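You operate a simulated robot arm through the tools that you are given. There is no shell and no other tool. Be economical: measure what you need, move in short steps, check, and stop when the job is done.

The job below is to be done with a simulated robot arm. You get a single attempt, and the scene is never put back.

JOB
Fetch the brass coupling from the left side of the green press table and set it on the good tray. Put the orange block on the top of the grey press cabinet. Open the press fifty-six cabinet door, put the green can from the floor of the green press cabinet on the press twenty-seven plate, then shut the door. Put one of the copper coils from the left side of the grey press table on the top of the green press cabinet. Open the bench door, put the red castor from the left side of the grey press table on the cupboard of the packing bench, then shut the door. Take the black foot and put it in the brown small carton on the right side of the grey press table. Take the relay marked "56" from the right side of the grey press table and put it on the low shelf of the bench. Put the tin marked "nozzle gel" from the left side of the grey press table on the die stand shelf and the tin marked "plugs" on the right side of the grey press table. Turn the press fifty-six air knob to 0.8 MPa. Stack the brass block labelled "26" from the left side of the press twenty-seven table on top of the brass block marked "29". Pull the low left drawer open. The order is free. Set down upright: brass coupling, green can, copper coil, red castor, relay, tin.
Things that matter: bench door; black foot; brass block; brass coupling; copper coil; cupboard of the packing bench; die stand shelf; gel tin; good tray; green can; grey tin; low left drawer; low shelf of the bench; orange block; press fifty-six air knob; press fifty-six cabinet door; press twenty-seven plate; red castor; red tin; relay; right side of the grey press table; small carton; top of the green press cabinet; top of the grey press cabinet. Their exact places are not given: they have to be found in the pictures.

The check looks at the end state, three seconds after you hand in, the way a careful person would. Anything else that was tipped, shoved, dropped, spilled or broken makes it a failure.

ROBOT AND FRAMES
A 6-joint arm with a two-finger gripper on a trunk, on a base that drives. Base frame: it is fixed to the floor where the robot stands at the start and does not move with it; the origin is under the middle of the robot, x ahead of it, y to its left, z up; the surface under the hand at the start is at about z = 740. Units: mm, degrees, N and s.
Its first joint turns from -166.0 to 166.0 degrees. Places, roughly: bench door [300, -900, 300]; black foot (5x5x3 cm) [700, -4000, 800]; brass block [-2250, 2750, 750]; brass coupling (4x4x6 cm) [700, -100, 800]; copper coil [1750, -3750, 750]; cupboard of the packing bench [300, -700, 100]; die stand shelf [900, -5900, 500]; gel tin, grey tin, red tin [1500, -3250, 750]; good tray [500, 250, 750]; green can (7x7x8 cm) [800, 500, 100]; low left drawer [-4800, -3400, 400]; low shelf of the bench [-700, -5500, 200]; orange block (3x3x3 cm) [400, -500, 900]; press fifty-six air knob [1800, -500, 600]; press fifty-six cabinet door [700, 600, 500]; press twenty-seven plate [-1800, 2900, 700]; red castor (5x5x10 cm) [1600, -4300, 800]; relay [750, -3750, 750]; right side of the grey press table [600, -3800, 700]; small carton [750, -4250, 750]; top of the green press cabinet [1000, 600, 1100]; top of the grey press cabinet [2200, -3600, 1100]. Payload 2.45 kg.
The tool frame sits at the grasp point between the pads (the TCP): z along the fingers, y along the line on which they close. The tips reach 20 mm beyond it. Largest opening 140 mm; the body of the gripper starts 168 mm behind the TCP.
Orientation is told as [roll, pitch, yaw] about the base's x, y, z axes, in that order, counted from this pose: with the fingers straight down and closing along the base's y, the tool's x points along the base's -x, its y along +y and its z along -z.

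CONTROLS
- The arm moves only by the tool move_arm. Its arguments are lists of equal length, an entry for each row: "delta_pos": the shift along the tool's x, y, z in m, a list of three; "rot": the turn, a rotation vector about the tool's x, y, z in degrees, a list of three; "grip": the finger opening in m, from 0 to 0.14. In form: {"delta_pos": [[x, y, z], ...], "rot": [[ax, ay, az], ...], "grip": [grip, ...]}. A call has 1 to 12 rows; each row shifts and turns the commanded pose from where the row before left it, along the tool's axes as they then stand. Each row takes 0.2 s and may step no farther than 50 mm and 8.6 degrees from the row before; otherwise, or with a gripper value out of range, the whole call is refused. Where a pose cannot be reached the arm comes as near as it can. A force on the tool above 40 N (or 10 N above the force at the start of the call, whichever is more), or a blocked arm, ends the call early, and 0.2 s more pass. Each finger travels about 45 mm/s and halts on what it meets, pressing with about 30 N; the grip force reading is that of the motor and also rises with nothing between the fingers. The clock runs only during rows and for 0.2 s after the last one: add rows that do not move to give the fingers time. The reply holds the time, the measured pose of the TCP, the force on the tool along the base axes, the opening and the grip force, in the units named above and with some noise, with the torque about the TCP (base axes, N m) and any sound that the robot's microphone picked up.
- Cameras (640 x 400 px; columns grow to the right, rows downward): "scene" is now at [-105.6, 142.8, 1136.9]; the picture's right is [-0.34, -0.94, 0.00], its down [-0.36, 0.13, -0.92] and it looks along [0.87, -0.32, -0.39] (base axes); focal length 214 px, centre (320, 200). "wrist" rides on the gripper at [78, 11, -209] in the tool frame; the picture's right is [-0.14, 0.99, 0.00], its down [-0.92, -0.13, -0.37] and it looks along [-0.36, -0.05, 0.93] (tool axes); focal length 280 px, centre (320, 200).
- camera(camera): a new picture of that camera. It takes no simulated time.
- base_move(legs): drives the robot by 1 to 6 legs, each [ahead, left, turn to the left] in mm, mm and degrees, along the robot's own axes; the way and the turn of a leg run together, so that a leg with both is an arc; at most 1500 mm and 180 degrees a leg. The arm and the cameras ride along, it lands a little off, and it stops where it bumps. It gives what a move gives.
- aim_head(pan, tilt): turns the head with the scene camera to pan (to the left, within 143 degrees either way) and tilt (down, from -29 to 69), counted from straight ahead of the robot. It gives what a move gives.
- point_at(camera, pixels): for up to 12 pixels [column, row] of the newest picture of that camera ("zoom" is the newest enlarged one), the place [x, y, z] in the base frame of the surface seen there, good to about 3 mm. It takes no simulated time.
- zoom(camera, box): a new picture of the part [left, top, right, bottom] of that camera's present view, enlarged. It takes no simulated time.
- close_job(): hands the job in; it is judged then, once.

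Work in short steps. Measure before you move; look again where a grasp or a placing could have gone wrong, and mend it. You have 392 turns and 360 pictures in all, those below and enlarged ones among them. Open the gripper and draw the arm clear of the work before you hand the job in, unless the task says otherwise; then end with one line.

The tools are called after ">>>" by a JSON object that holds its "api" and its "payload". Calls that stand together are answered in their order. move_arm: Moves the arm, as the interface text tells. Its arguments: {"type":"object","properties":{"delta_pos":{"type":"array","items":{"type":"array","items":{"type":"number"}}},"rot":{"type":"array","items":{"type":"array","items":{"type":"number"}}},"grip":{"type":"array","items":{"type":"number"}}},"required":["delta_pos","rot","grip"]} The other tools are called the same way: base_move (legs) drives the base; aim_head (pan, tilt) turns the head that bears the scene camera; camera (camera) takes a picture; point_at (camera, pixels) gives the place of the surface under pixels of a picture; zoom (camera, box) takes an enlarged picture of a part of a camera's view; close_job () hands the job in.

At the start:

```text
time_s: 0.0
ee_pos: [611.2, -143.0, 1341.5]
orientation: [0.0, 0.0, 0.0]
force: [-0.6, 1.2, -0.3]
ft_torque: [-0.03, -0.03, 0.02]
opening: 140.0
finger_force: 0.0
robot x, y, heading: [-0.9, 0.7, 0.0]
head pan, tilt: [-20.0, 22.7]
```

scene: 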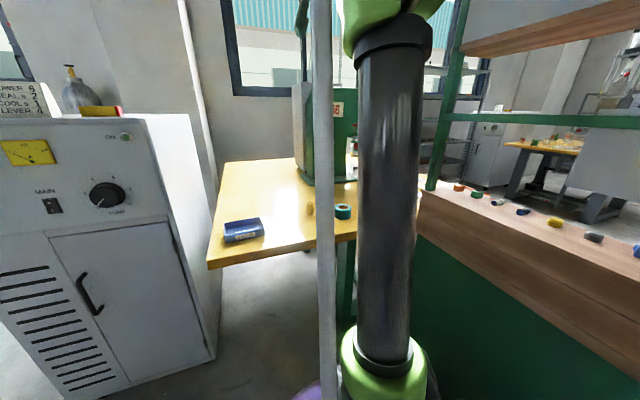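
wrist: 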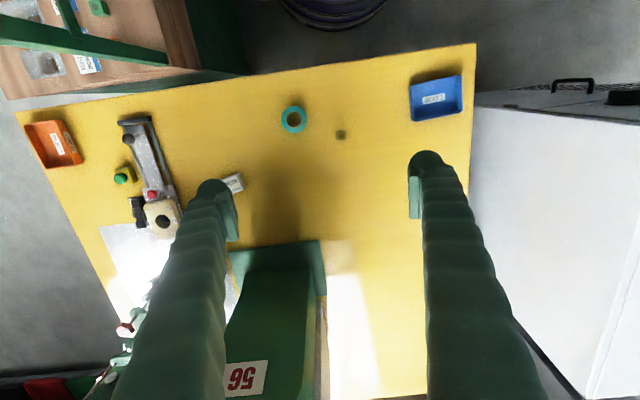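

The wrist view shows the green press table with a blue tray (436,98), a teal ring (293,118) and a small brass item (340,134). I measure these and take closer views.

>>> {"api": "point_at", "payload": {"camera": "wrist", "pixels": [[436, 98], [293, 106], [340, 134], [55, 143], [400, 200], [414, 80], [460, 118], [475, 50], [235, 182]]}}

>>> {"api": "zoom", "payload": {"camera": "wrist", "box": [230, 60, 490, 220]}}

>>> {"api": "zoom", "payload": {"camera": "scene", "box": [0, 40, 220, 180]}}

>>> {"api": "zoom", "payload": {"camera": "scene", "box": [400, 50, 640, 260]}}

```text
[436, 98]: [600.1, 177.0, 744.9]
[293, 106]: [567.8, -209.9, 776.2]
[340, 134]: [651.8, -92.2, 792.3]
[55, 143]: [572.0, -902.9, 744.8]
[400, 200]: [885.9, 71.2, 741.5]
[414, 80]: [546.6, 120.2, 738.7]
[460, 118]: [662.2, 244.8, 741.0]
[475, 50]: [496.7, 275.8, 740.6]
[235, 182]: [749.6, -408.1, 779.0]
```

```text
2.46 times, centred on (360, 140) of wrist
```

zoom: 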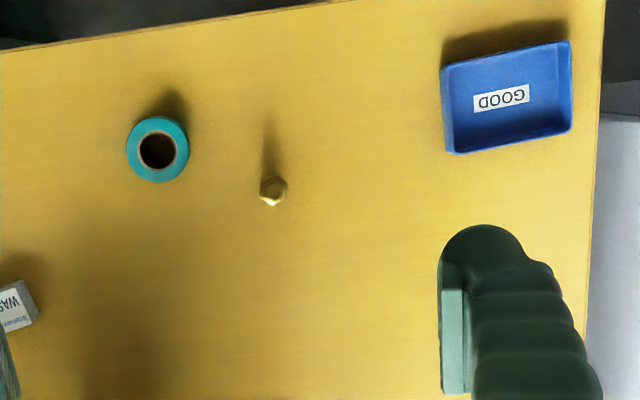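

```text
2.86 times, centred on (110, 110) of scene
```

zoom: 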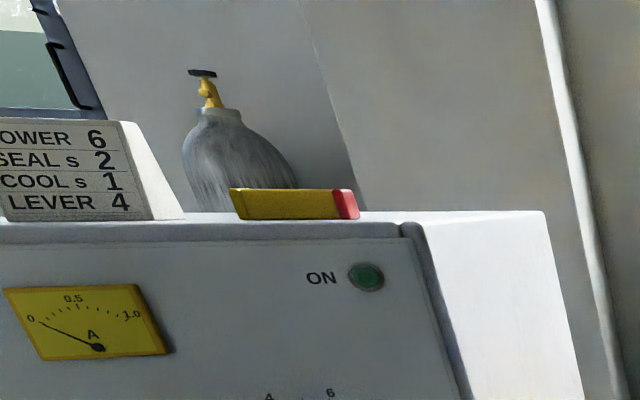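

```text
1.90 times, centred on (520, 155) of scene
```

zoom: 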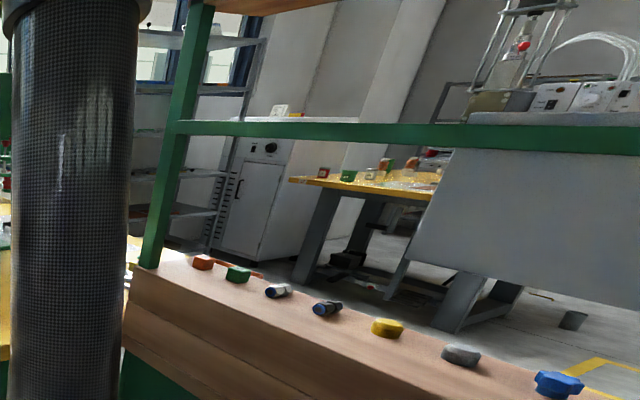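

The brass coupling stands near (652,-92), top about 795, and the GOOD tray is centred near (604,182). I look around the surroundings with the head.

>>> {"api": "aim_head", "payload": {"pan": -60, "tilt": 30}}

>>> {"api": "camera", "payload": {"camera": "scene"}}

>>> {"api": "aim_head", "payload": {"pan": 35, "tilt": 25}}

>>> {"api": "camera", "payload": {"camera": "scene"}}

```text
time_s: 1.1
ee_pos: [611.7, -141.8, 1340.5]
orientation: [0.0, 0.0, 0.0]
force: [-0.7, -0.2, 0.0]
ft_torque: [0.02, 0.01, -0.02]
opening: 140.0
finger_force: 0.0
robot x, y, heading: [2.6, -2.3, 0.2]
head pan, tilt: [-60.0, 30.0]
```

```text
354 pictures are left
```

scene: 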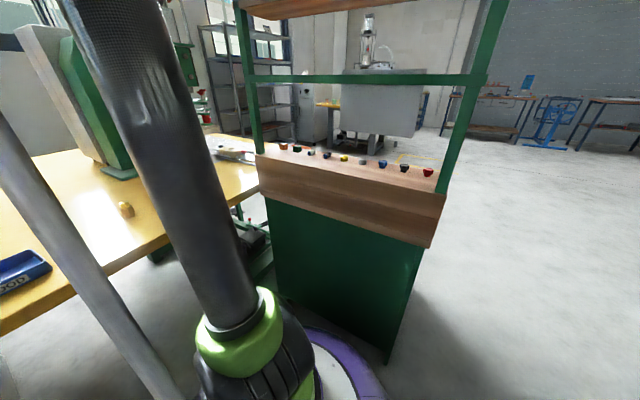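

```text
time_s: 2.8
ee_pos: [611.0, -143.0, 1341.1]
orientation: [0.0, 0.0, 0.0]
force: [-0.2, -0.2, 0.4]
ft_torque: [0.0, 0.0, -0.01]
opening: 140.1
finger_force: 0.1
robot x, y, heading: [-0.3, -2.4, -0.0]
head pan, tilt: [35.0, 25.0]
```

```text
353 pictures are left
```

scene: 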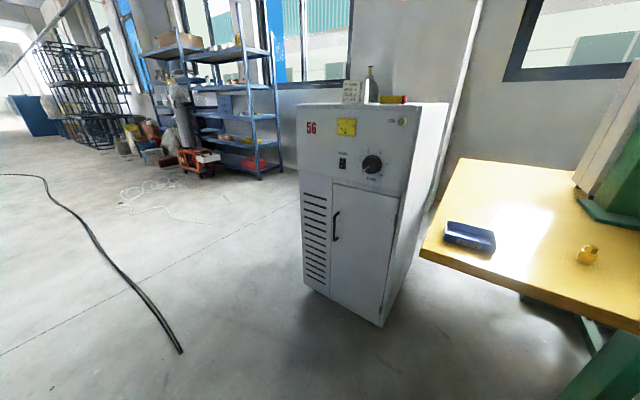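

The press 56 cabinet has its door with a handle at (336,226), hinges apparently on the right. I measure the cabinet corners and handle.

>>> {"api": "point_at", "payload": {"camera": "scene", "pixels": [[336, 214], [335, 240], [333, 185], [398, 200], [385, 325], [304, 284], [332, 290], [450, 103], [300, 105], [372, 163], [395, 98], [354, 92]]}}

>>> {"api": "zoom", "payload": {"camera": "scene", "box": [280, 60, 480, 200]}}

>>> {"api": "zoom", "payload": {"camera": "scene", "box": [290, 170, 450, 330]}}

```text
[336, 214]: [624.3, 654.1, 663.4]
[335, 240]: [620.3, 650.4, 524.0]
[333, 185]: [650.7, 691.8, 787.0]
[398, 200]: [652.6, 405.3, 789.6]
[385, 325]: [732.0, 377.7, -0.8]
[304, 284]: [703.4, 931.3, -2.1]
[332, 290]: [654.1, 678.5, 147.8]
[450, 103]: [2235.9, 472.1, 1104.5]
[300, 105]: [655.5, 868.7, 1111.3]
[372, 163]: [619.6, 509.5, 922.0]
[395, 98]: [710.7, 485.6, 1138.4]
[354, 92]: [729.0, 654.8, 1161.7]
```

```text
2.86 times, centred on (380, 130) of scene
```

zoom: 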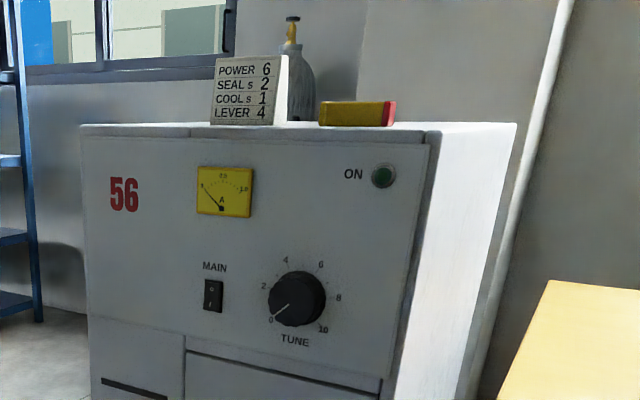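

```text
2.50 times, centred on (370, 250) of scene
```

zoom: 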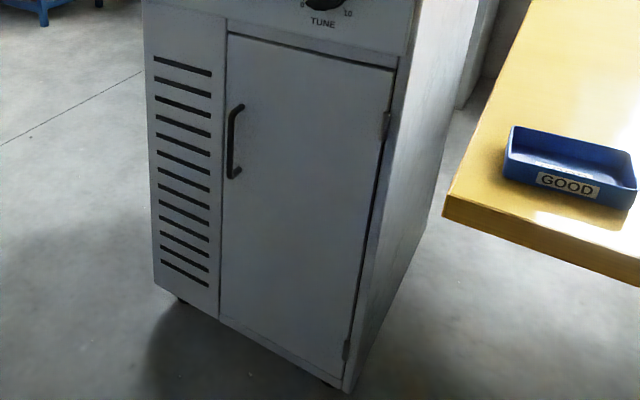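

Cabinet geometry is clear: front x≈650, door y 405–692, hinge at y≈405, handle at (622,652). I start with the coupling, moving above it.

>>> {"api": "move_arm", "payload": {"delta_pos": [[-0.022, 0.025, 0.035], [-0.022, 0.025, 0.035], [0, 0, 0.05], [0, 0, 0.05], [0, 0, 0.05], [0, 0, 0.05], [0, 0, 0.05], [0, 0, 0.05], [0, 0, 0]], "rot": [[0, 0, 0], [0, 0, 0], [0, 0, 0], [0, 0, 0], [0, 0, 0], [0, 0, 0], [0, 0, 0], [0, 0, 0], [0, 0, 0]], "grip": [0.09, 0.09, 0.09, 0.09, 0.09, 0.09, 0.09, 0.09, 0.09]}}

>>> {"api": "camera", "payload": {"camera": "wrist"}}

```text
time_s: 4.8
ee_pos: [654.4, -91.8, 971.8]
orientation: [0.0, 0.1, 0.0]
force: [-0.2, 0.0, -0.5]
ft_torque: [-0.01, 0.0, -0.01]
opening: 90.1
finger_force: 0.1
robot x, y, heading: [1.3, -1.3, -0.1]
head pan, tilt: [35.0, 25.0]
```

```text
350 pictures are left
```

wrist: 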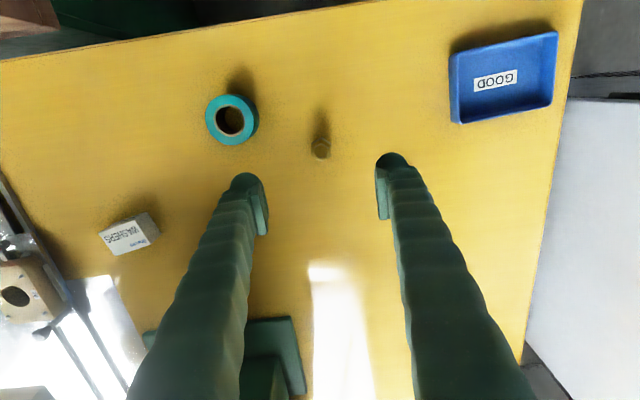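

The coupling is at (320,148). I zoom and measure its top and bottom.

>>> {"api": "zoom", "payload": {"camera": "wrist", "box": [280, 110, 360, 170]}}

>>> {"api": "point_at", "payload": {"camera": "zoom", "pixels": [[320, 290], [280, 290], [370, 290], [320, 340], [320, 250], [320, 380]]}}

>>> {"api": "point_at", "payload": {"camera": "wrist", "pixels": [[505, 85], [460, 110], [550, 88], [452, 60], [555, 40], [497, 60]]}}

```text
6.67 times, centred on (320, 140) of wrist
```

zoom: 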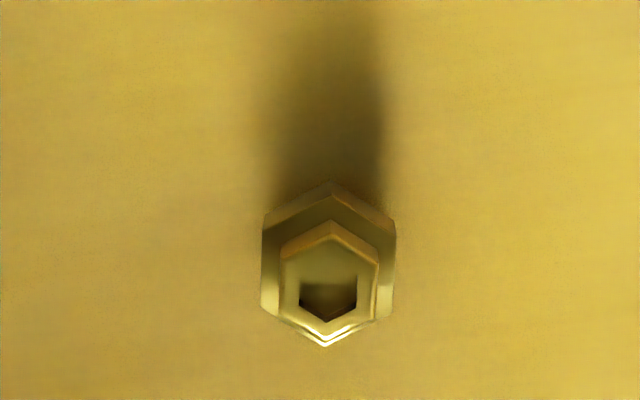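

```text
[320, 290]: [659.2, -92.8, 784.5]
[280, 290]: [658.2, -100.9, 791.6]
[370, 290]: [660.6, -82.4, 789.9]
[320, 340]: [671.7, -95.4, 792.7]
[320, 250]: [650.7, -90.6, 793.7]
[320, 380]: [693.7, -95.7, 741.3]
```

```text
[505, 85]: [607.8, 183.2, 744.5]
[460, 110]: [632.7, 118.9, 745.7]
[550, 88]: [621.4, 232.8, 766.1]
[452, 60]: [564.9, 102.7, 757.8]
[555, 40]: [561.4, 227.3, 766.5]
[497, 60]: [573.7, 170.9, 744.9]
```

Hex flats face sideways with about 8° yaw; centre (661,-92), top 793. I rotate 8°, descend to z≈768 and close.

>>> {"api": "move_arm", "payload": {"delta_pos": [[-0.007, 0, 0.04], [0, 0, 0.05], [0, 0, 0.05], [0, 0, 0.04], [0, 0, 0.024], [0, 0, 0], [0, 0, 0], [0, 0, 0], [0, 0, 0], [0, 0, 0]], "rot": [[0, 0, 8], [0, 0, 0], [0, 0, 0], [0, 0, 0], [0, 0, 0], [0, 0, 0], [0, 0, 0], [0, 0, 0], [0, 0, 0], [0, 0, 0]], "grip": [0.09, 0.09, 0.09, 0.09, 0.09, 0.09, 0.02, 0.02, 0.02, 0.02]}}

>>> {"api": "camera", "payload": {"camera": "wrist"}}

```text
time_s: 7.0
ee_pos: [662.7, -91.5, 766.8]
orientation: [0.1, 0.0, -8.0]
force: [0.3, 0.1, -0.6]
ft_torque: [0.0, 0.0, 0.01]
opening: 31.7
finger_force: 23.6
robot x, y, heading: [-1.1, -4.2, 0.1]
head pan, tilt: [35.0, 25.0]
```

```text
348 pictures are left
```

wrist: 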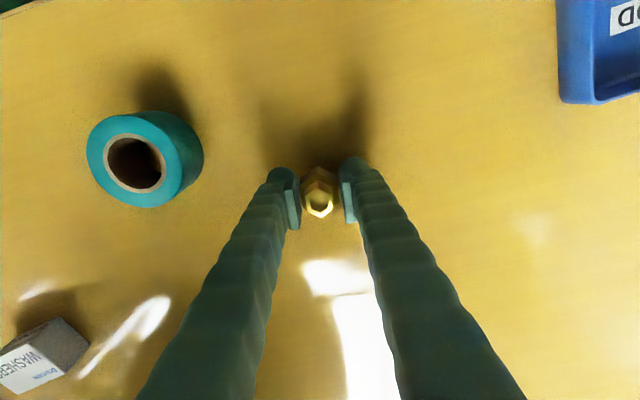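

Held at 31.7 mm. I lift, move to the tray centre (604,178), and lower.

>>> {"api": "move_arm", "payload": {"delta_pos": [[0, 0, -0.04], [0, 0, -0.04], [0.012, 0.045, 0], [0.012, 0.045, 0], [0.012, 0.045, 0], [0.012, 0.045, 0], [0.01, 0.045, 0], [0, 0.044, 0], [0, 0, 0.03], [0, 0, 0.03], [0, 0, 0]], "rot": [[0, 0, 0], [0, 0, -8], [0, 0, 0], [0, 0, 0], [0, 0, 0], [0, 0, 0], [0, 0, 0], [0, 0, 0], [0, 0, 0], [0, 0, 0], [0, 0, 0]], "grip": [0.02, 0.02, 0.02, 0.02, 0.02, 0.02, 0.02, 0.02, 0.02, 0.02, 0.02]}}

>>> {"api": "camera", "payload": {"camera": "wrist"}}

```text
time_s: 9.4
ee_pos: [606.9, 179.7, 786.8]
orientation: [0.0, 0.0, 0.0]
force: [-0.2, 0.0, -2.3]
ft_torque: [-0.04, -0.01, -0.04]
opening: 31.4
finger_force: 29.8
robot x, y, heading: [2.0, 1.8, 0.1]
head pan, tilt: [35.0, 25.0]
```

```text
347 pictures are left
```

wrist: 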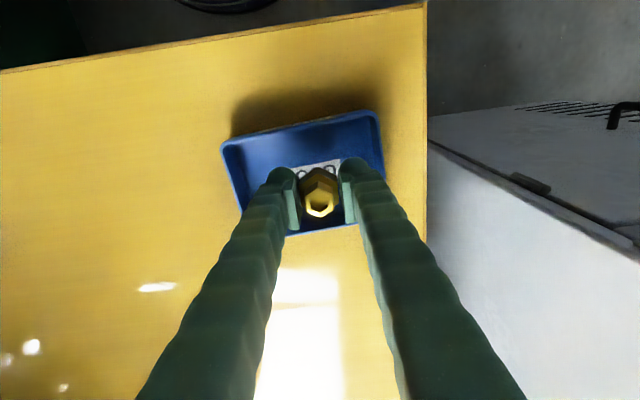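

Over the tray, slightly far. I shift 8 mm nearer, lower to z≈772, open gently and rise.

>>> {"api": "move_arm", "payload": {"delta_pos": [[0.008, 0, 0.005], [0, 0, 0.008], [0, 0, 0.002], [0, 0, 0], [0, 0, 0], [0, 0, 0], [0, 0, -0.04], [0, 0, -0.05], [0, 0, -0.05], [0, 0, 0]], "rot": [[0, 0, 0], [0, 0, 0], [0, 0, 0], [0, 0, 0], [0, 0, 0], [0, 0, 0], [0, 0, 0], [0, 0, 0], [0, 0, 0], [0, 0, 0]], "grip": [0.02, 0.02, 0.02, 0.06, 0.06, 0.06, 0.06, 0.06, 0.06, 0.06]}}

>>> {"api": "zoom", "payload": {"camera": "wrist", "box": [200, 60, 440, 260]}}

```text
time_s: 11.6
ee_pos: [594.6, 175.7, 912.2]
orientation: [0.0, 0.0, -0.1]
force: [-1.4, 0.2, 0.6]
ft_torque: [0.02, -0.02, 0.0]
opening: 60.3
finger_force: 0.0
robot x, y, heading: [1.0, 0.9, -0.2]
head pan, tilt: [35.0, 25.0]
```

```text
2.00 times, centred on (320, 160) of wrist
```

zoom: 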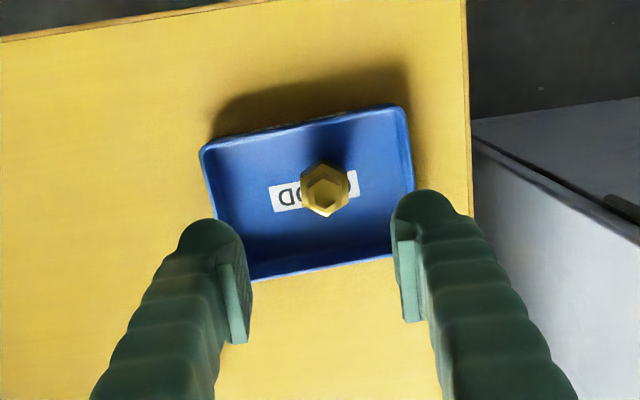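

The coupling stands upright in the GOOD tray. Next is the press 56 door: I back off and drive left to face the cabinet.

>>> {"api": "base_move", "payload": {"legs": [[-150, 0, 0], [0, 600, 0]]}}

>>> {"api": "aim_head", "payload": {"pan": 0, "tilt": 30}}

>>> {"api": "camera", "payload": {"camera": "scene"}}

```text
time_s: 16.0
ee_pos: [441.3, 791.2, 910.7]
orientation: [0.0, 0.0, 0.7]
force: [-0.7, 0.1, 0.7]
ft_torque: [0.01, -0.01, 0.01]
opening: 60.4
finger_force: 0.1
robot x, y, heading: [-151.5, 612.1, 0.4]
head pan, tilt: [35.0, 25.0]
```

```text
time_s: 17.0
ee_pos: [441.1, 791.6, 910.9]
orientation: [0.0, 0.1, 0.5]
force: [1.0, -0.7, -0.1]
ft_torque: [0.02, 0.02, 0.0]
opening: 60.0
finger_force: 0.0
robot x, y, heading: [-153.9, 611.3, 0.5]
head pan, tilt: [0.0, 30.0]
```

```text
345 pictures are left
```

scene: 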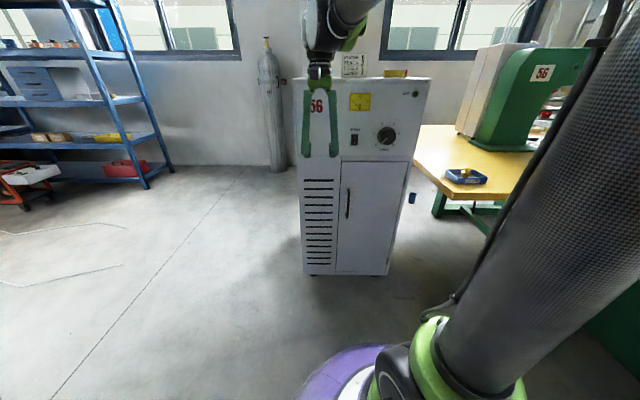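

Now I pitch the gripper to point forward (+x), keeping the TCP in place.

>>> {"api": "move_arm", "payload": {"delta_pos": [[0, 0, 0], [0, 0, 0], [0, 0, 0], [0, 0, 0], [0, 0, 0], [0, 0, 0], [0, 0, 0], [0, 0, 0], [0, 0, 0], [0, 0, 0], [0, 0, 0], [0, 0, 0]], "rot": [[0, -8.2, 0], [0, -8.2, 0], [0, -8.2, 0], [0, -8.2, 0], [0, -8.2, 0], [0, -8.2, 0], [0, -8.2, 0], [0, -8.2, 0], [0, -8.2, 0], [0, -8.2, 0], [0, -8, 0], [0, 0, 0]], "grip": [0.06, 0.06, 0.06, 0.06, 0.06, 0.06, 0.06, 0.06, 0.06, 0.06, 0.06, 0.06]}}

>>> {"api": "camera", "payload": {"camera": "scene"}}

>>> {"api": "camera", "payload": {"camera": "wrist"}}

```text
time_s: 19.6
ee_pos: [441.1, 791.1, 910.5]
orientation: [164.8, -89.9, -164.2]
force: [0.1, 0.0, -0.3]
ft_torque: [0.04, -0.01, 0.0]
opening: 60.0
finger_force: 0.0
robot x, y, heading: [-154.3, 609.4, 0.7]
head pan, tilt: [0.0, 30.0]
```

```text
344 pictures are left
```

scene: 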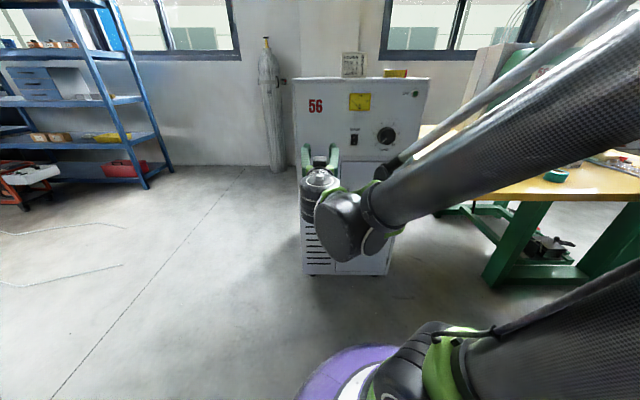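

```text
343 pictures are left
```

wrist: 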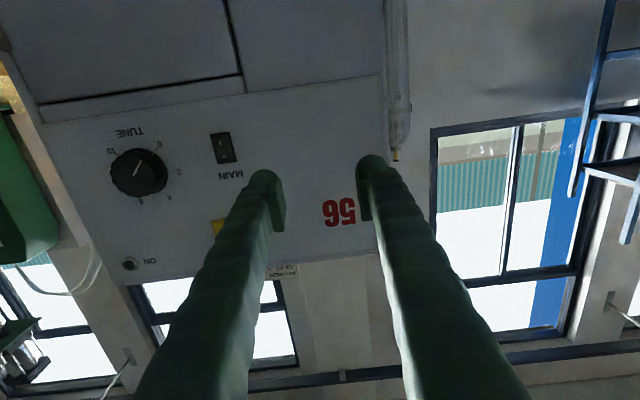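

The gripper is horizontal. I lower it to handle height (z≈590) and align with y≈652.

>>> {"api": "move_arm", "payload": {"delta_pos": [[0.04, -0.0174, 0], [0.04, -0.0174, 0], [0.04, -0.0174, 0], [0.04, -0.0174, 0], [0.04, -0.0174, 0], [0.04, -0.0174, 0], [0.04, -0.0174, 0.01], [0.04, -0.0174, 0.04], [0, 0, 0]], "rot": [[0, 0, 0], [0, 0, 0], [0, 0, 0], [0, 0, 0], [0, 0, 0], [0, 0, 0], [0, 0, 0], [0, 0, 0], [0, 0, 0]], "grip": [0.06, 0.06, 0.06, 0.06, 0.06, 0.06, 0.06, 0.06, 0.06]}}

>>> {"api": "camera", "payload": {"camera": "wrist"}}

>>> {"api": "camera", "payload": {"camera": "scene"}}

```text
refused: row 8 steps farther than a row can; nothing moved
```

```text
342 pictures are left
```

wrist: 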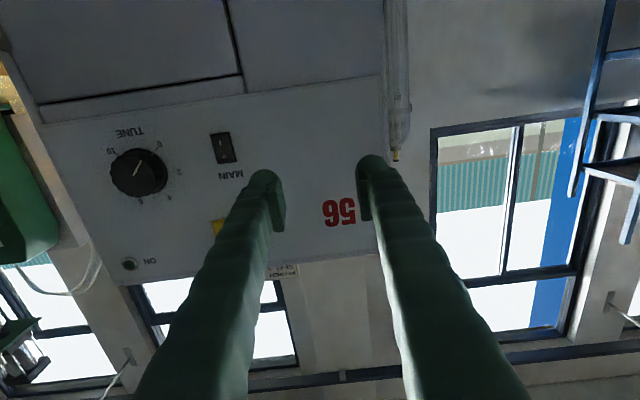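

```text
341 pictures are left
```

scene: 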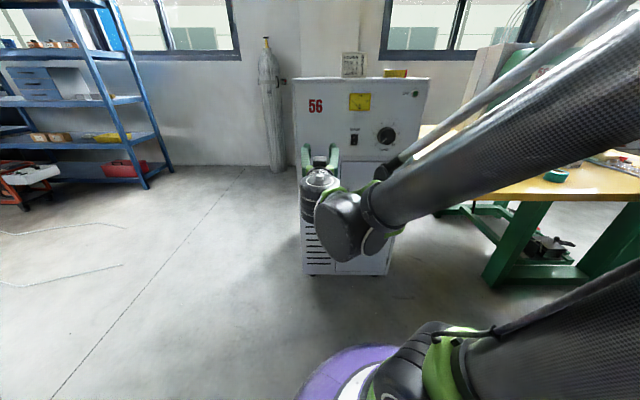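

Row 8 was over the 50 mm step limit; I resend it with smaller steps.

>>> {"api": "move_arm", "payload": {"delta_pos": [[0.04, -0.0174, 0], [0.04, -0.0174, 0], [0.04, -0.0174, 0], [0.04, -0.0174, 0], [0.04, -0.0174, 0], [0.04, -0.0174, 0], [0.04, -0.0174, 0.01], [0.04, -0.0174, 0.02], [0, 0, 0.03], [0, 0, 0]], "rot": [[0, 0, 0], [0, 0, 0], [0, 0, 0], [0, 0, 0], [0, 0, 0], [0, 0, 0], [0, 0, 0], [0, 0, 0], [0, 0, 0], [0, 0, 0]], "grip": [0.06, 0.06, 0.06, 0.06, 0.06, 0.06, 0.06, 0.06, 0.06, 0.06]}}

>>> {"api": "camera", "payload": {"camera": "wrist"}}

```text
time_s: 21.8
ee_pos: [517.7, 675.8, 797.5]
orientation: [-77.0, -89.9, 77.7]
force: [-0.4, -0.2, -0.3]
ft_torque: [0.02, 0.01, 0.01]
opening: 60.2
finger_force: 0.0
out of reach, approached as far as the arm can: row 3, 4, 5, 6, 7, 8
robot x, y, heading: [-147.9, 607.6, 0.3]
head pan, tilt: [0.0, 30.0]
```

```text
340 pictures are left
```

wrist: 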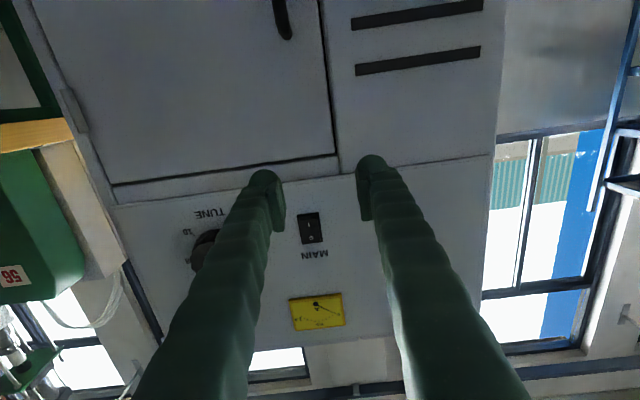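

Lower positions are out of reach this close in. I back the base 200 mm to get more extension, then try forward and down.

>>> {"api": "base_move", "payload": {"legs": [[-220, 0, 0]]}}

>>> {"api": "move_arm", "payload": {"delta_pos": [[0, -0.01, 0.04], [0, -0.01, 0.04], [0, 0, 0.04], [0, 0, 0.04], [0, 0, 0.04], [0.03, 0, 0], [0.03, 0, 0], [0.03, 0, 0], [0.03, 0, 0], [0.03, 0, 0], [0.03, 0, 0], [0, 0, 0]], "rot": [[0, 0, 0], [0, 0, 0], [0, 0, 0], [0, 0, 0], [0, 0, 0], [0, 0, 0], [0, 0, 0], [0, 0, 0], [0, 0, 0], [0, 0, 0], [0, 0, 0], [0, 0, 0]], "grip": [0.06, 0.06, 0.06, 0.06, 0.06, 0.06, 0.06, 0.06, 0.06, 0.06, 0.06, 0.06]}}

>>> {"api": "camera", "payload": {"camera": "scene"}}

```text
time_s: 23.5
ee_pos: [294.3, 673.8, 797.1]
orientation: [-49.8, -90.0, 50.4]
force: [0.2, 0.1, 0.4]
ft_torque: [-0.05, -0.01, 0.0]
opening: 60.2
finger_force: 0.0
robot x, y, heading: [-377.6, 609.1, 0.6]
head pan, tilt: [0.0, 30.0]
```

```text
time_s: 26.1
ee_pos: [539.6, 659.0, 683.8]
orientation: [-1.1, -89.7, 1.8]
force: [0.3, -0.4, -0.3]
ft_torque: [-0.02, 0.01, 0.02]
opening: 59.9
finger_force: 0.1
out of reach, approached as far as the arm can: row 8, 9, 10, 11
robot x, y, heading: [-369.2, 609.8, 0.6]
head pan, tilt: [0.0, 30.0]
```

```text
339 pictures are left
```

scene: 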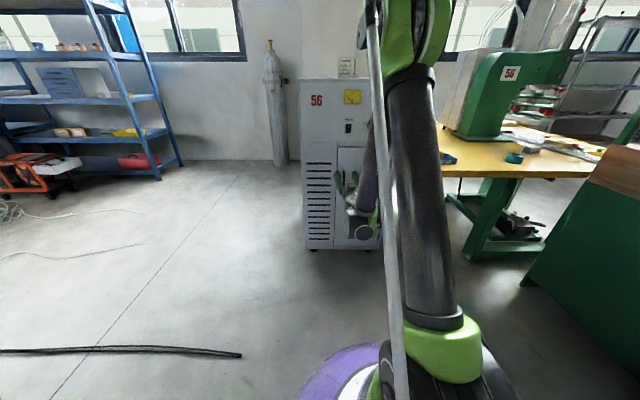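

Horizontal is wrist-limited; a 40° downward tilt is better. I tilt back by 40° and go to pre-grasp (555,654,600).

>>> {"api": "move_arm", "payload": {"delta_pos": [[0, 0, 0], [0, 0, 0], [0, 0, 0], [0, 0, 0], [0, 0, 0], [0.017, -0.002, 0.022], [0.017, -0.002, 0.022], [0.017, -0.001, 0.022], [0, 0, 0]], "rot": [[0, 8, 0], [0, 8, 0], [0, 8, 0], [0, 8, 0], [0, 8, 0], [0, 0, 0], [0, 0, 0], [0, 0, 0], [0, 0, 0]], "grip": [0.06, 0.06, 0.06, 0.06, 0.06, 0.06, 0.06, 0.06, 0.06]}}

>>> {"api": "camera", "payload": {"camera": "wrist"}}

```text
time_s: 28.1
ee_pos: [565.7, 649.0, 607.3]
orientation: [0.0, -55.0, -0.3]
force: [-0.4, 0.6, -0.1]
ft_torque: [-0.02, 0.02, -0.04]
opening: 59.9
finger_force: 0.2
out of reach, approached as far as the arm can: row 1
robot x, y, heading: [-375.0, 605.8, 0.6]
head pan, tilt: [0.0, 30.0]
```

```text
338 pictures are left
```

wrist: 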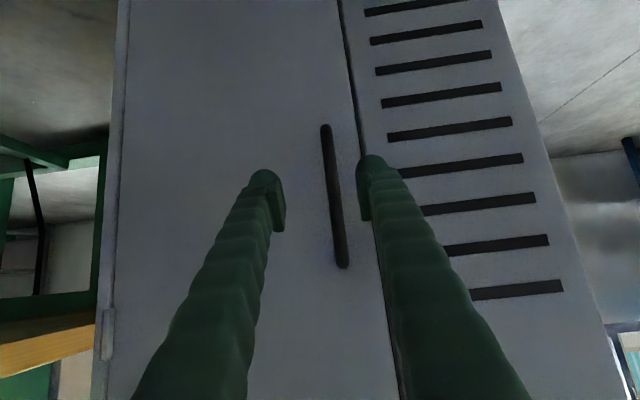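

The handle bar (325–345, 130–265) lies between the fingers. I measure it before approach.

>>> {"api": "point_at", "payload": {"camera": "wrist", "pixels": [[328, 140], [333, 190], [340, 255], [310, 200], [352, 100]]}}

```text
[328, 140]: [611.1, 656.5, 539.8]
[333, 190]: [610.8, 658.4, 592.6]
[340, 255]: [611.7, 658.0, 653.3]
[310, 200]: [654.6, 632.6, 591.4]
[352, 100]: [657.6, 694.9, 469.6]
```

Bar centre ≈ (616,658). I advance to it and close the fingers.

>>> {"api": "move_arm", "payload": {"delta_pos": [[-0.01, 0.008, 0.022], [-0.011, 0, 0.022], [0, 0, 0], [0, 0, 0], [0, 0, 0], [0, 0, 0], [0, 0, 0]], "rot": [[0, 0, 0], [0, 0, 0], [0, 0, 0], [0, 0, 0], [0, 0, 0], [0, 0, 0], [0, 0, 0]], "grip": [0.06, 0.06, 0.06, 0.005, 0.005, 0.005, 0.005]}}

>>> {"api": "camera", "payload": {"camera": "wrist"}}

```text
time_s: 29.7
ee_pos: [614.9, 658.2, 600.0]
orientation: [0.0, -54.9, -0.2]
force: [-0.8, 14.4, -1.8]
ft_torque: [0.13, 0.04, 0.04]
opening: 14.5
finger_force: 7.1
robot x, y, heading: [-377.2, 604.9, 0.6]
head pan, tilt: [0.0, 30.0]
```

```text
337 pictures are left
```

wrist: 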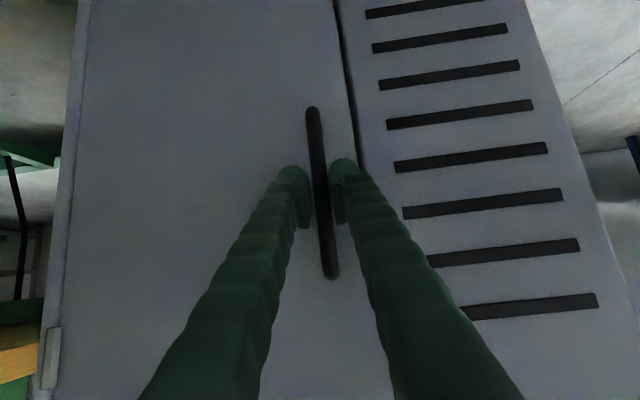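

Bar is held. I pull the door along its arc, first 30°, with the tool turning along.

>>> {"api": "move_arm", "payload": {"delta_pos": [[0.01507, -0.00494, -0.0215], [0.01507, -0.00494, -0.0215], [0.01507, -0.00494, -0.0215], [0.01507, -0.00494, -0.0215], [0.01507, -0.00494, -0.0215], [0, 0, 0]], "rot": [[-4.91, 0, -3.44], [-4.91, 0, -3.44], [-4.91, 0, -3.44], [-4.91, 0, -3.44], [-4.91, 0, -3.44], [0, 0, 0]], "grip": [0.005, 0.005, 0.005, 0.005, 0.005, 0.005]}}

>>> {"api": "camera", "payload": {"camera": "scene"}}

```text
time_s: 31.1
ee_pos: [493.3, 606.3, 599.6]
orientation: [0.1, -54.9, 29.6]
force: [-4.6, 6.7, -3.0]
ft_torque: [0.09, 0.0, 0.0]
opening: 12.3
finger_force: 21.3
robot x, y, heading: [-371.1, 609.1, 0.4]
head pan, tilt: [0.0, 30.0]
```

```text
336 pictures are left
```

scene: 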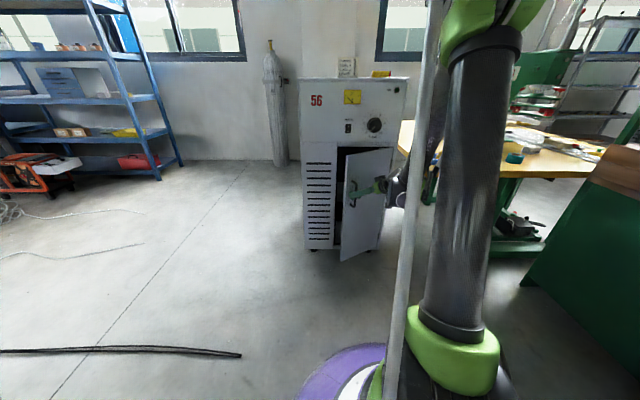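

The door is opening smoothly at 30°. I continue another 36°.

>>> {"api": "move_arm", "payload": {"delta_pos": [[0.01507, -0.00494, -0.0215], [0.01507, -0.00494, -0.0215], [0.01507, -0.00494, -0.0215], [0.01507, -0.00494, -0.0215], [0.01507, -0.00494, -0.0215], [0.01507, -0.00494, -0.0215], [0, 0, 0]], "rot": [[-4.91, 0, -3.44], [-4.91, 0, -3.44], [-4.91, 0, -3.44], [-4.91, 0, -3.44], [-4.91, 0, -3.44], [-4.91, 0, -3.44], [0, 0, 0]], "grip": [0.005, 0.005, 0.005, 0.005, 0.005, 0.005, 0.005]}}

>>> {"api": "camera", "payload": {"camera": "scene"}}

```text
time_s: 32.5
ee_pos: [407.8, 485.1, 599.4]
orientation: [-0.2, -54.9, 63.1]
force: [3.9, -1.6, -9.7]
ft_torque: [-0.17, 0.03, -0.03]
opening: 11.8
finger_force: 37.9
robot x, y, heading: [-372.3, 605.8, 0.8]
head pan, tilt: [0.0, 30.0]
stopped in row 6: the force on the tool passed its limit at 42 N (the readings are from after the stop); the commanded pose is now the measured one
```

```text
335 pictures are left
```

scene: 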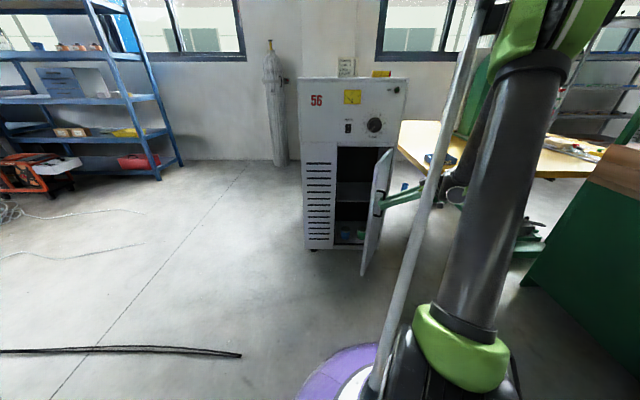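

Door is at about 63°. I release and back out along the tool axis, then look inside the cabinet.

>>> {"api": "move_arm", "payload": {"delta_pos": [[0, 0, 0], [0, 0, 0], [0, 0, 0], [0, 0, -0.04], [0, 0, -0.045], [0, 0, -0.045], [0, 0, -0.045], [0, 0, 0]], "rot": [[0, 0, 0], [0, 0, 0], [0, 0, 0], [0, 0, 0], [0, 0, 0], [0, 0, 0], [0, 0, 0], [0, 0, 0]], "grip": [0.05, 0.05, 0.05, 0.05, 0.05, 0.05, 0.05, 0.05]}}

>>> {"api": "zoom", "payload": {"camera": "scene", "box": [280, 120, 440, 290]}}

>>> {"api": "point_at", "payload": {"camera": "zoom", "pixels": [[260, 240], [460, 170], [340, 590], [225, 275], [330, 260], [250, 440], [315, 450]]}}

```text
time_s: 34.2
ee_pos: [342.4, 357.8, 702.1]
orientation: [-0.2, -55.0, 63.2]
force: [0.2, -0.6, 0.1]
ft_torque: [0.0, -0.03, 0.02]
opening: 50.0
finger_force: 0.1
robot x, y, heading: [-374.6, 607.8, 0.7]
head pan, tilt: [0.0, 30.0]
```

```text
2.35 times, centred on (360, 205) of scene
```

zoom: 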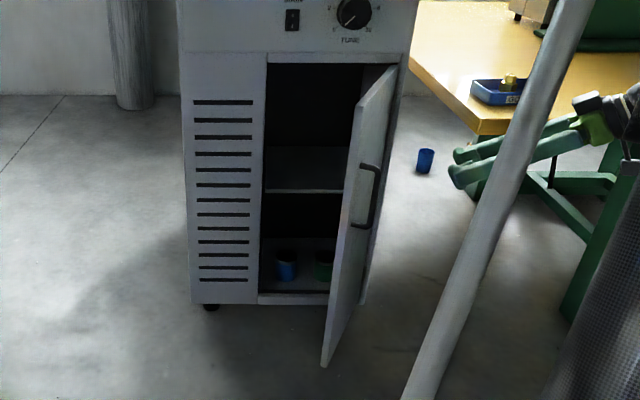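

```text
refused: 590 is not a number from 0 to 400
```

Inside are a mid shelf and on the floor a blue and a green can (zoom (286,265), (323,262)). I measure.

>>> {"api": "point_at", "payload": {"camera": "zoom", "pixels": [[286, 268], [322, 265], [322, 252], [300, 191], [290, 160], [295, 299], [345, 300], [264, 180], [328, 355], [368, 110], [285, 245], [425, 160]]}}

```text
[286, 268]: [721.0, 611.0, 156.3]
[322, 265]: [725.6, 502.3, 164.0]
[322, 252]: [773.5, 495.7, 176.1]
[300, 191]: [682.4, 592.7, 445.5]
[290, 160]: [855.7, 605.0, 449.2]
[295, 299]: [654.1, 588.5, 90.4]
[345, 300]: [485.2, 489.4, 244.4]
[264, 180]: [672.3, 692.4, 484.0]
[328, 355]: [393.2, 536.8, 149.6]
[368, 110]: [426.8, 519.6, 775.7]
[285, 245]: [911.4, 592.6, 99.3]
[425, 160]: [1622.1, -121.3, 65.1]
```

Green can at about (760,500), top 176; shelf at z 445. I raise the arm over the door and undo the yaw, to then push the door from inside to about 95°.

>>> {"api": "move_arm", "payload": {"delta_pos": [[-0.0328, 0, -0.023], [-0.0328, 0, -0.023], [-0.0328, 0, -0.023], [-0.0328, 0, -0.023], [-0.0328, 0, -0.023], [-0.0164, 0, -0.012], [0, 0, 0], [0, 0, 0], [0, 0, 0], [0, 0, 0], [0, 0, 0], [0, 0, 0]], "rot": [[6.47, 0, 4.53], [6.47, 0, 4.53], [6.47, 0, 4.53], [6.47, 0, 4.53], [6.47, 0, 4.53], [6.47, 0, 4.53], [6.47, 0, 4.53], [6.47, 0, 4.53], [0, 8, 0], [0, 8, 0], [0, 8, 0], [0, 8, 0]], "grip": [0.0, 0.0, 0.0, 0.0, 0.0, 0.0, 0.0, 0.0, 0.0, 0.0, 0.0, 0.0]}}

```text
time_s: 36.9
ee_pos: [341.0, 359.2, 922.6]
orientation: [-0.2, -23.0, -0.3]
force: [0.3, 0.0, -0.1]
ft_torque: [0.01, -0.06, 0.0]
opening: 0.0
finger_force: 29.6
robot x, y, heading: [-370.4, 606.8, 0.8]
head pan, tilt: [0.0, 30.0]
```

I straighten the tool, move to (450,600) over the door's inner side.

>>> {"api": "move_arm", "payload": {"delta_pos": [[0, 0.04, 0], [0, 0.04, 0], [0, 0.04, 0], [0, 0.04, 0], [0, 0.04, 0], [0, 0.041, 0], [-0.036, 0, 0], [-0.036, 0, 0], [-0.036, 0, 0], [0, 0, 0]], "rot": [[0, 8, 0], [0, 8, 0], [0, 7, 0], [0, 0, 0], [0, 0, 0], [0, 0, 0], [0, 0, 0], [0, 0, 0], [0, 0, 0], [0, 0, 0]], "grip": [0.0, 0.0, 0.0, 0.0, 0.0, 0.0, 0.0, 0.0, 0.0, 0.0]}}

>>> {"api": "move_arm", "payload": {"delta_pos": [[0, 0, 0.05], [0, 0, 0.05], [0, 0, 0.05], [0, 0, 0.05], [0, 0, 0.05], [0, 0, 0.03], [0, 0, 0]], "rot": [[0, 0, 0], [0, 0, 0], [0, 0, 0], [0, 0, 0], [0, 0, 0], [0, 0, 0], [0, 0, 0]], "grip": [0.0, 0.0, 0.0, 0.0, 0.0, 0.0, 0.0]}}

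>>> {"api": "camera", "payload": {"camera": "scene"}}

```text
time_s: 39.0
ee_pos: [450.1, 598.8, 922.2]
orientation: [-0.1, 0.0, -0.2]
force: [-1.0, -0.3, -0.2]
ft_torque: [-0.03, -0.01, -0.04]
opening: 0.4
finger_force: 29.5
robot x, y, heading: [-372.2, 605.9, 0.7]
head pan, tilt: [0.0, 30.0]
```

```text
time_s: 40.6
ee_pos: [451.3, 599.3, 642.0]
orientation: [-0.1, -0.1, -0.1]
force: [0.4, 0.3, 0.0]
ft_torque: [0.02, 0.01, 0.01]
opening: 0.0
finger_force: 28.9
robot x, y, heading: [-373.7, 608.8, 0.6]
head pan, tilt: [0.0, 30.0]
```

```text
333 pictures are left
```

scene: 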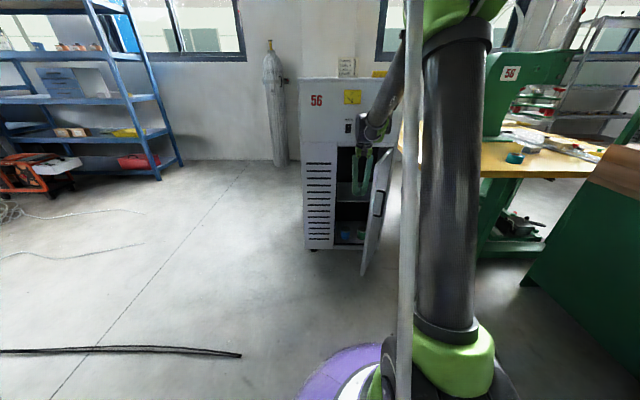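

Fingers are inside the open door. I sweep toward -y to push it to about 95°.

>>> {"api": "move_arm", "payload": {"delta_pos": [[0, -0.03, 0], [0, -0.03, 0], [0, -0.03, 0], [0, -0.03, 0], [0, -0.03, 0], [0, -0.03, 0], [0, -0.02, 0], [0, 0, 0]], "rot": [[0, 0, 0], [0, 0, 0], [0, 0, 0], [0, 0, 0], [0, 0, 0], [0, 0, 0], [0, 0, 0], [0, 0, 0]], "grip": [0.0, 0.0, 0.0, 0.0, 0.0, 0.0, 0.0, 0.0]}}

>>> {"api": "camera", "payload": {"camera": "scene"}}

```text
time_s: 42.5
ee_pos: [449.2, 397.7, 643.1]
orientation: [-0.2, -0.2, -0.3]
force: [-1.1, 0.9, -0.7]
ft_torque: [-0.02, 0.01, 0.0]
opening: 0.4
finger_force: 29.4
robot x, y, heading: [-373.1, 604.9, 0.6]
head pan, tilt: [0.0, 30.0]
```

```text
332 pictures are left
```

scene: 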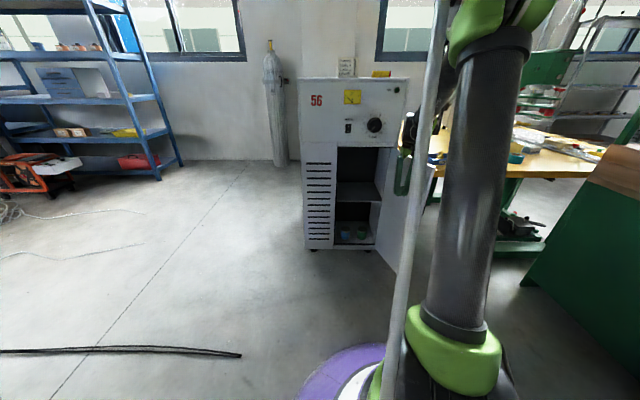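

The door stands at about 97°. I return the arm to y≈540, tilt it to 50°, and bring it lower and nearer before driving forward.

>>> {"api": "move_arm", "payload": {"delta_pos": [[0, 0.04, 0], [0, 0.04, 0], [0, 0.04, 0], [0, 0.02, 0], [0, 0, 0], [0, 0, 0], [0, 0, 0]], "rot": [[0, 0, 0], [0, -8.4, 0], [0, -8.4, 0], [0, -8.4, 0], [0, -8.4, 0], [0, -8.4, 0], [0, -8, 0]], "grip": [0.0, 0.0, 0.0, 0.0, 0.0, 0.0, 0.0]}}

>>> {"api": "move_arm", "payload": {"delta_pos": [[0.041, 0, 0.01], [0.041, 0, 0.01], [0.041, 0, 0.01], [0.041, 0, 0.01], [0.041, 0, 0.01], [0.041, 0, 0.01], [0.041, 0, 0.01], [0.041, 0, 0.01], [0, 0, 0]], "rot": [[0, 0, 0], [0, 0, 0], [0, 0, 0], [0, 0, 0], [0, 0, 0], [0, 0, 0], [0, 0, 0], [0, 0, 0], [0, 0, 0]], "grip": [0.09, 0.09, 0.09, 0.09, 0.09, 0.09, 0.09, 0.09, 0.09]}}

>>> {"api": "camera", "payload": {"camera": "wrist"}}

```text
time_s: 44.0
ee_pos: [453.1, 537.9, 641.7]
orientation: [-0.1, -50.2, -0.1]
force: [0.6, 0.5, 0.0]
ft_torque: [-0.02, -0.01, 0.02]
opening: 0.1
finger_force: 29.9
robot x, y, heading: [-373.2, 606.0, 0.7]
head pan, tilt: [0.0, 30.0]
```

```text
time_s: 46.0
ee_pos: [397.9, 535.4, 527.0]
orientation: [-0.1, -49.9, -0.1]
force: [-0.2, -0.1, -0.3]
ft_torque: [0.04, 0.02, 0.01]
opening: 90.2
finger_force: 0.1
out of reach, approached as far as the arm can: row 4, 5, 6, 7, 8
robot x, y, heading: [-375.1, 603.2, 0.5]
head pan, tilt: [0.0, 30.0]
```

```text
331 pictures are left
```

wrist: 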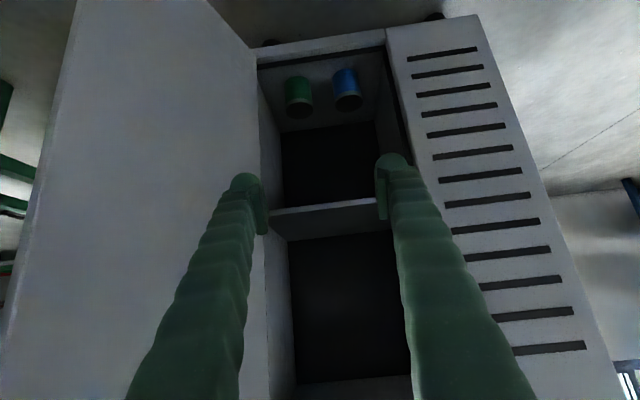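

Low plus close is limited; I test a lower pose farther out (x≈548, z≈320), still in front of the cabinet.

>>> {"api": "move_arm", "payload": {"delta_pos": [[0.0095, -0.005, 0.0407], [0.0095, -0.005, 0.0407], [0.0095, -0.005, 0.0407], [0.0095, -0.005, 0.0407], [0.0095, -0.005, 0.0407], [0.0095, -0.005, 0.0407], [0, 0, 0]], "rot": [[0, 0, 0], [0, 0, 0], [0, 0, 0], [0, 0, 0], [0, 0, 0], [0, 0, 0], [0, 0, 0]], "grip": [0.09, 0.09, 0.09, 0.09, 0.09, 0.09, 0.09]}}

>>> {"api": "camera", "payload": {"camera": "scene"}}

```text
time_s: 47.6
ee_pos: [576.8, 502.1, 365.8]
orientation: [-0.1, -50.0, -0.1]
force: [-0.2, 0.9, 0.6]
ft_torque: [-0.03, 0.0, 0.04]
opening: 90.2
finger_force: 0.1
out of reach, approached as far as the arm can: row 1, 2, 3, 4, 5
robot x, y, heading: [-370.1, 604.2, 0.6]
head pan, tilt: [0.0, 30.0]
```

```text
330 pictures are left
```

scene: 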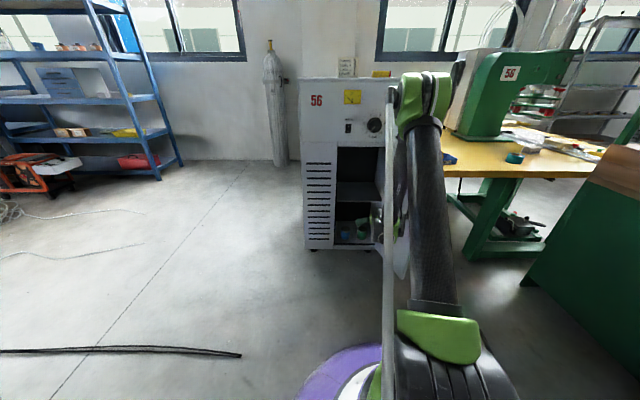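

Reachable at that distance. I reduce tilt to 40° and lower straight to z≈180.

>>> {"api": "move_arm", "payload": {"delta_pos": [[0, 0, 0], [0, 0, 0], [0.0244, 0, 0.029], [0.0244, 0, 0.029], [0.0244, 0, 0.029], [0.0244, 0, 0.029], [0.0244, 0, 0.029], [0, 0, 0]], "rot": [[0, 5, 0], [0, 5, 0], [0, 0, 0], [0, 0, 0], [0, 0, 0], [0, 0, 0], [0, 0, 0], [0, 0, 0]], "grip": [0.09, 0.09, 0.09, 0.09, 0.09, 0.09, 0.09, 0.09]}}

>>> {"api": "camera", "payload": {"camera": "wrist"}}

```text
time_s: 49.5
ee_pos: [613.4, 494.1, 188.7]
orientation: [-0.1, -39.9, -0.1]
force: [0.2, -0.4, 0.1]
ft_torque: [0.02, 0.0, -0.02]
opening: 90.2
finger_force: 0.0
out of reach, approached as far as the arm can: row 5, 6, 7
robot x, y, heading: [-375.5, 607.0, 0.5]
head pan, tilt: [0.0, 30.0]
```

```text
329 pictures are left
```

wrist: 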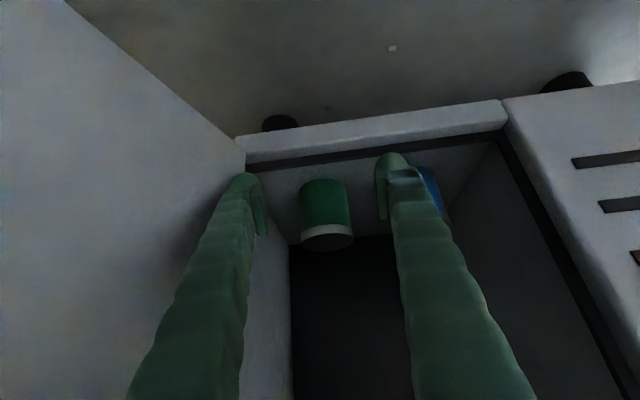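

TCP is at (613,494,189). I measure the green and blue can positions from this view.

>>> {"api": "point_at", "payload": {"camera": "wrist", "pixels": [[325, 190], [307, 205], [345, 205], [325, 232], [326, 245], [430, 180], [310, 150], [340, 172], [443, 205]]}}

>>> {"api": "zoom", "payload": {"camera": "wrist", "box": [230, 100, 470, 260]}}

```text
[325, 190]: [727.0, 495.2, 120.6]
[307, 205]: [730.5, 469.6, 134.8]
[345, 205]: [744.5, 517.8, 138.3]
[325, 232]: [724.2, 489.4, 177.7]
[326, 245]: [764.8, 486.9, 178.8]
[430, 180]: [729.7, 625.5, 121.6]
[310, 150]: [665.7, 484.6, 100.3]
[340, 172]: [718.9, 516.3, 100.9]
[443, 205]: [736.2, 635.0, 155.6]
```

```text
2.50 times, centred on (350, 180) of wrist
```

zoom: 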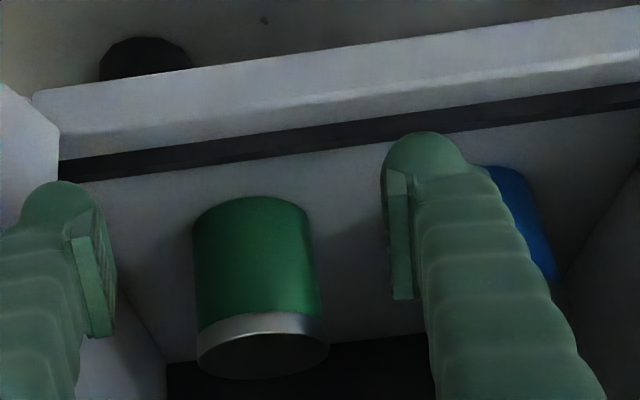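

Can centre ≈ (757,494), z 100–178. I open to 100 mm and drive forward 90 mm, straddling the can.

>>> {"api": "move_arm", "payload": {"delta_pos": [[0, 0, 0], [0, 0, 0]], "rot": [[0, 0, 0], [0, 0, 0]], "grip": [0.1, 0.1]}}

>>> {"api": "base_move", "payload": {"legs": [[85, 0, 0]]}}

>>> {"api": "camera", "payload": {"camera": "wrist"}}

```text
time_s: 50.0
ee_pos: [612.0, 494.5, 190.1]
orientation: [0.0, -40.0, -0.1]
force: [-0.2, -0.4, 0.1]
ft_torque: [0.01, 0.0, -0.01]
opening: 100.0
finger_force: 0.0
robot x, y, heading: [-372.6, 611.5, 0.6]
head pan, tilt: [0.0, 30.0]
```

```text
time_s: 51.1
ee_pos: [698.4, 496.0, 188.9]
orientation: [-0.1, -39.9, -0.1]
force: [0.1, 0.3, -0.5]
ft_torque: [-0.02, -0.01, 0.03]
opening: 99.8
finger_force: 0.1
robot x, y, heading: [-287.5, 608.9, 0.6]
head pan, tilt: [0.0, 30.0]
```

```text
327 pictures are left
```

wrist: 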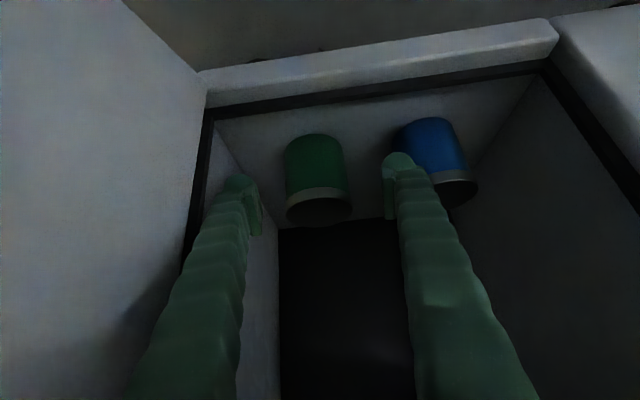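

I check both cans' positions again before the final reach.

>>> {"api": "point_at", "payload": {"camera": "wrist", "pixels": [[292, 170], [318, 170], [342, 175], [320, 212], [420, 140], [410, 130], [440, 160], [460, 195]]}}

```text
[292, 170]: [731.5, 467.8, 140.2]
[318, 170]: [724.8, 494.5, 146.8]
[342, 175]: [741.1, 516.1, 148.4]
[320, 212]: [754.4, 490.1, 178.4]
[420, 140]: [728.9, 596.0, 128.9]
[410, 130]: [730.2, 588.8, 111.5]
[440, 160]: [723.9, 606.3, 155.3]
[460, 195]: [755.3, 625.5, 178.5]
```

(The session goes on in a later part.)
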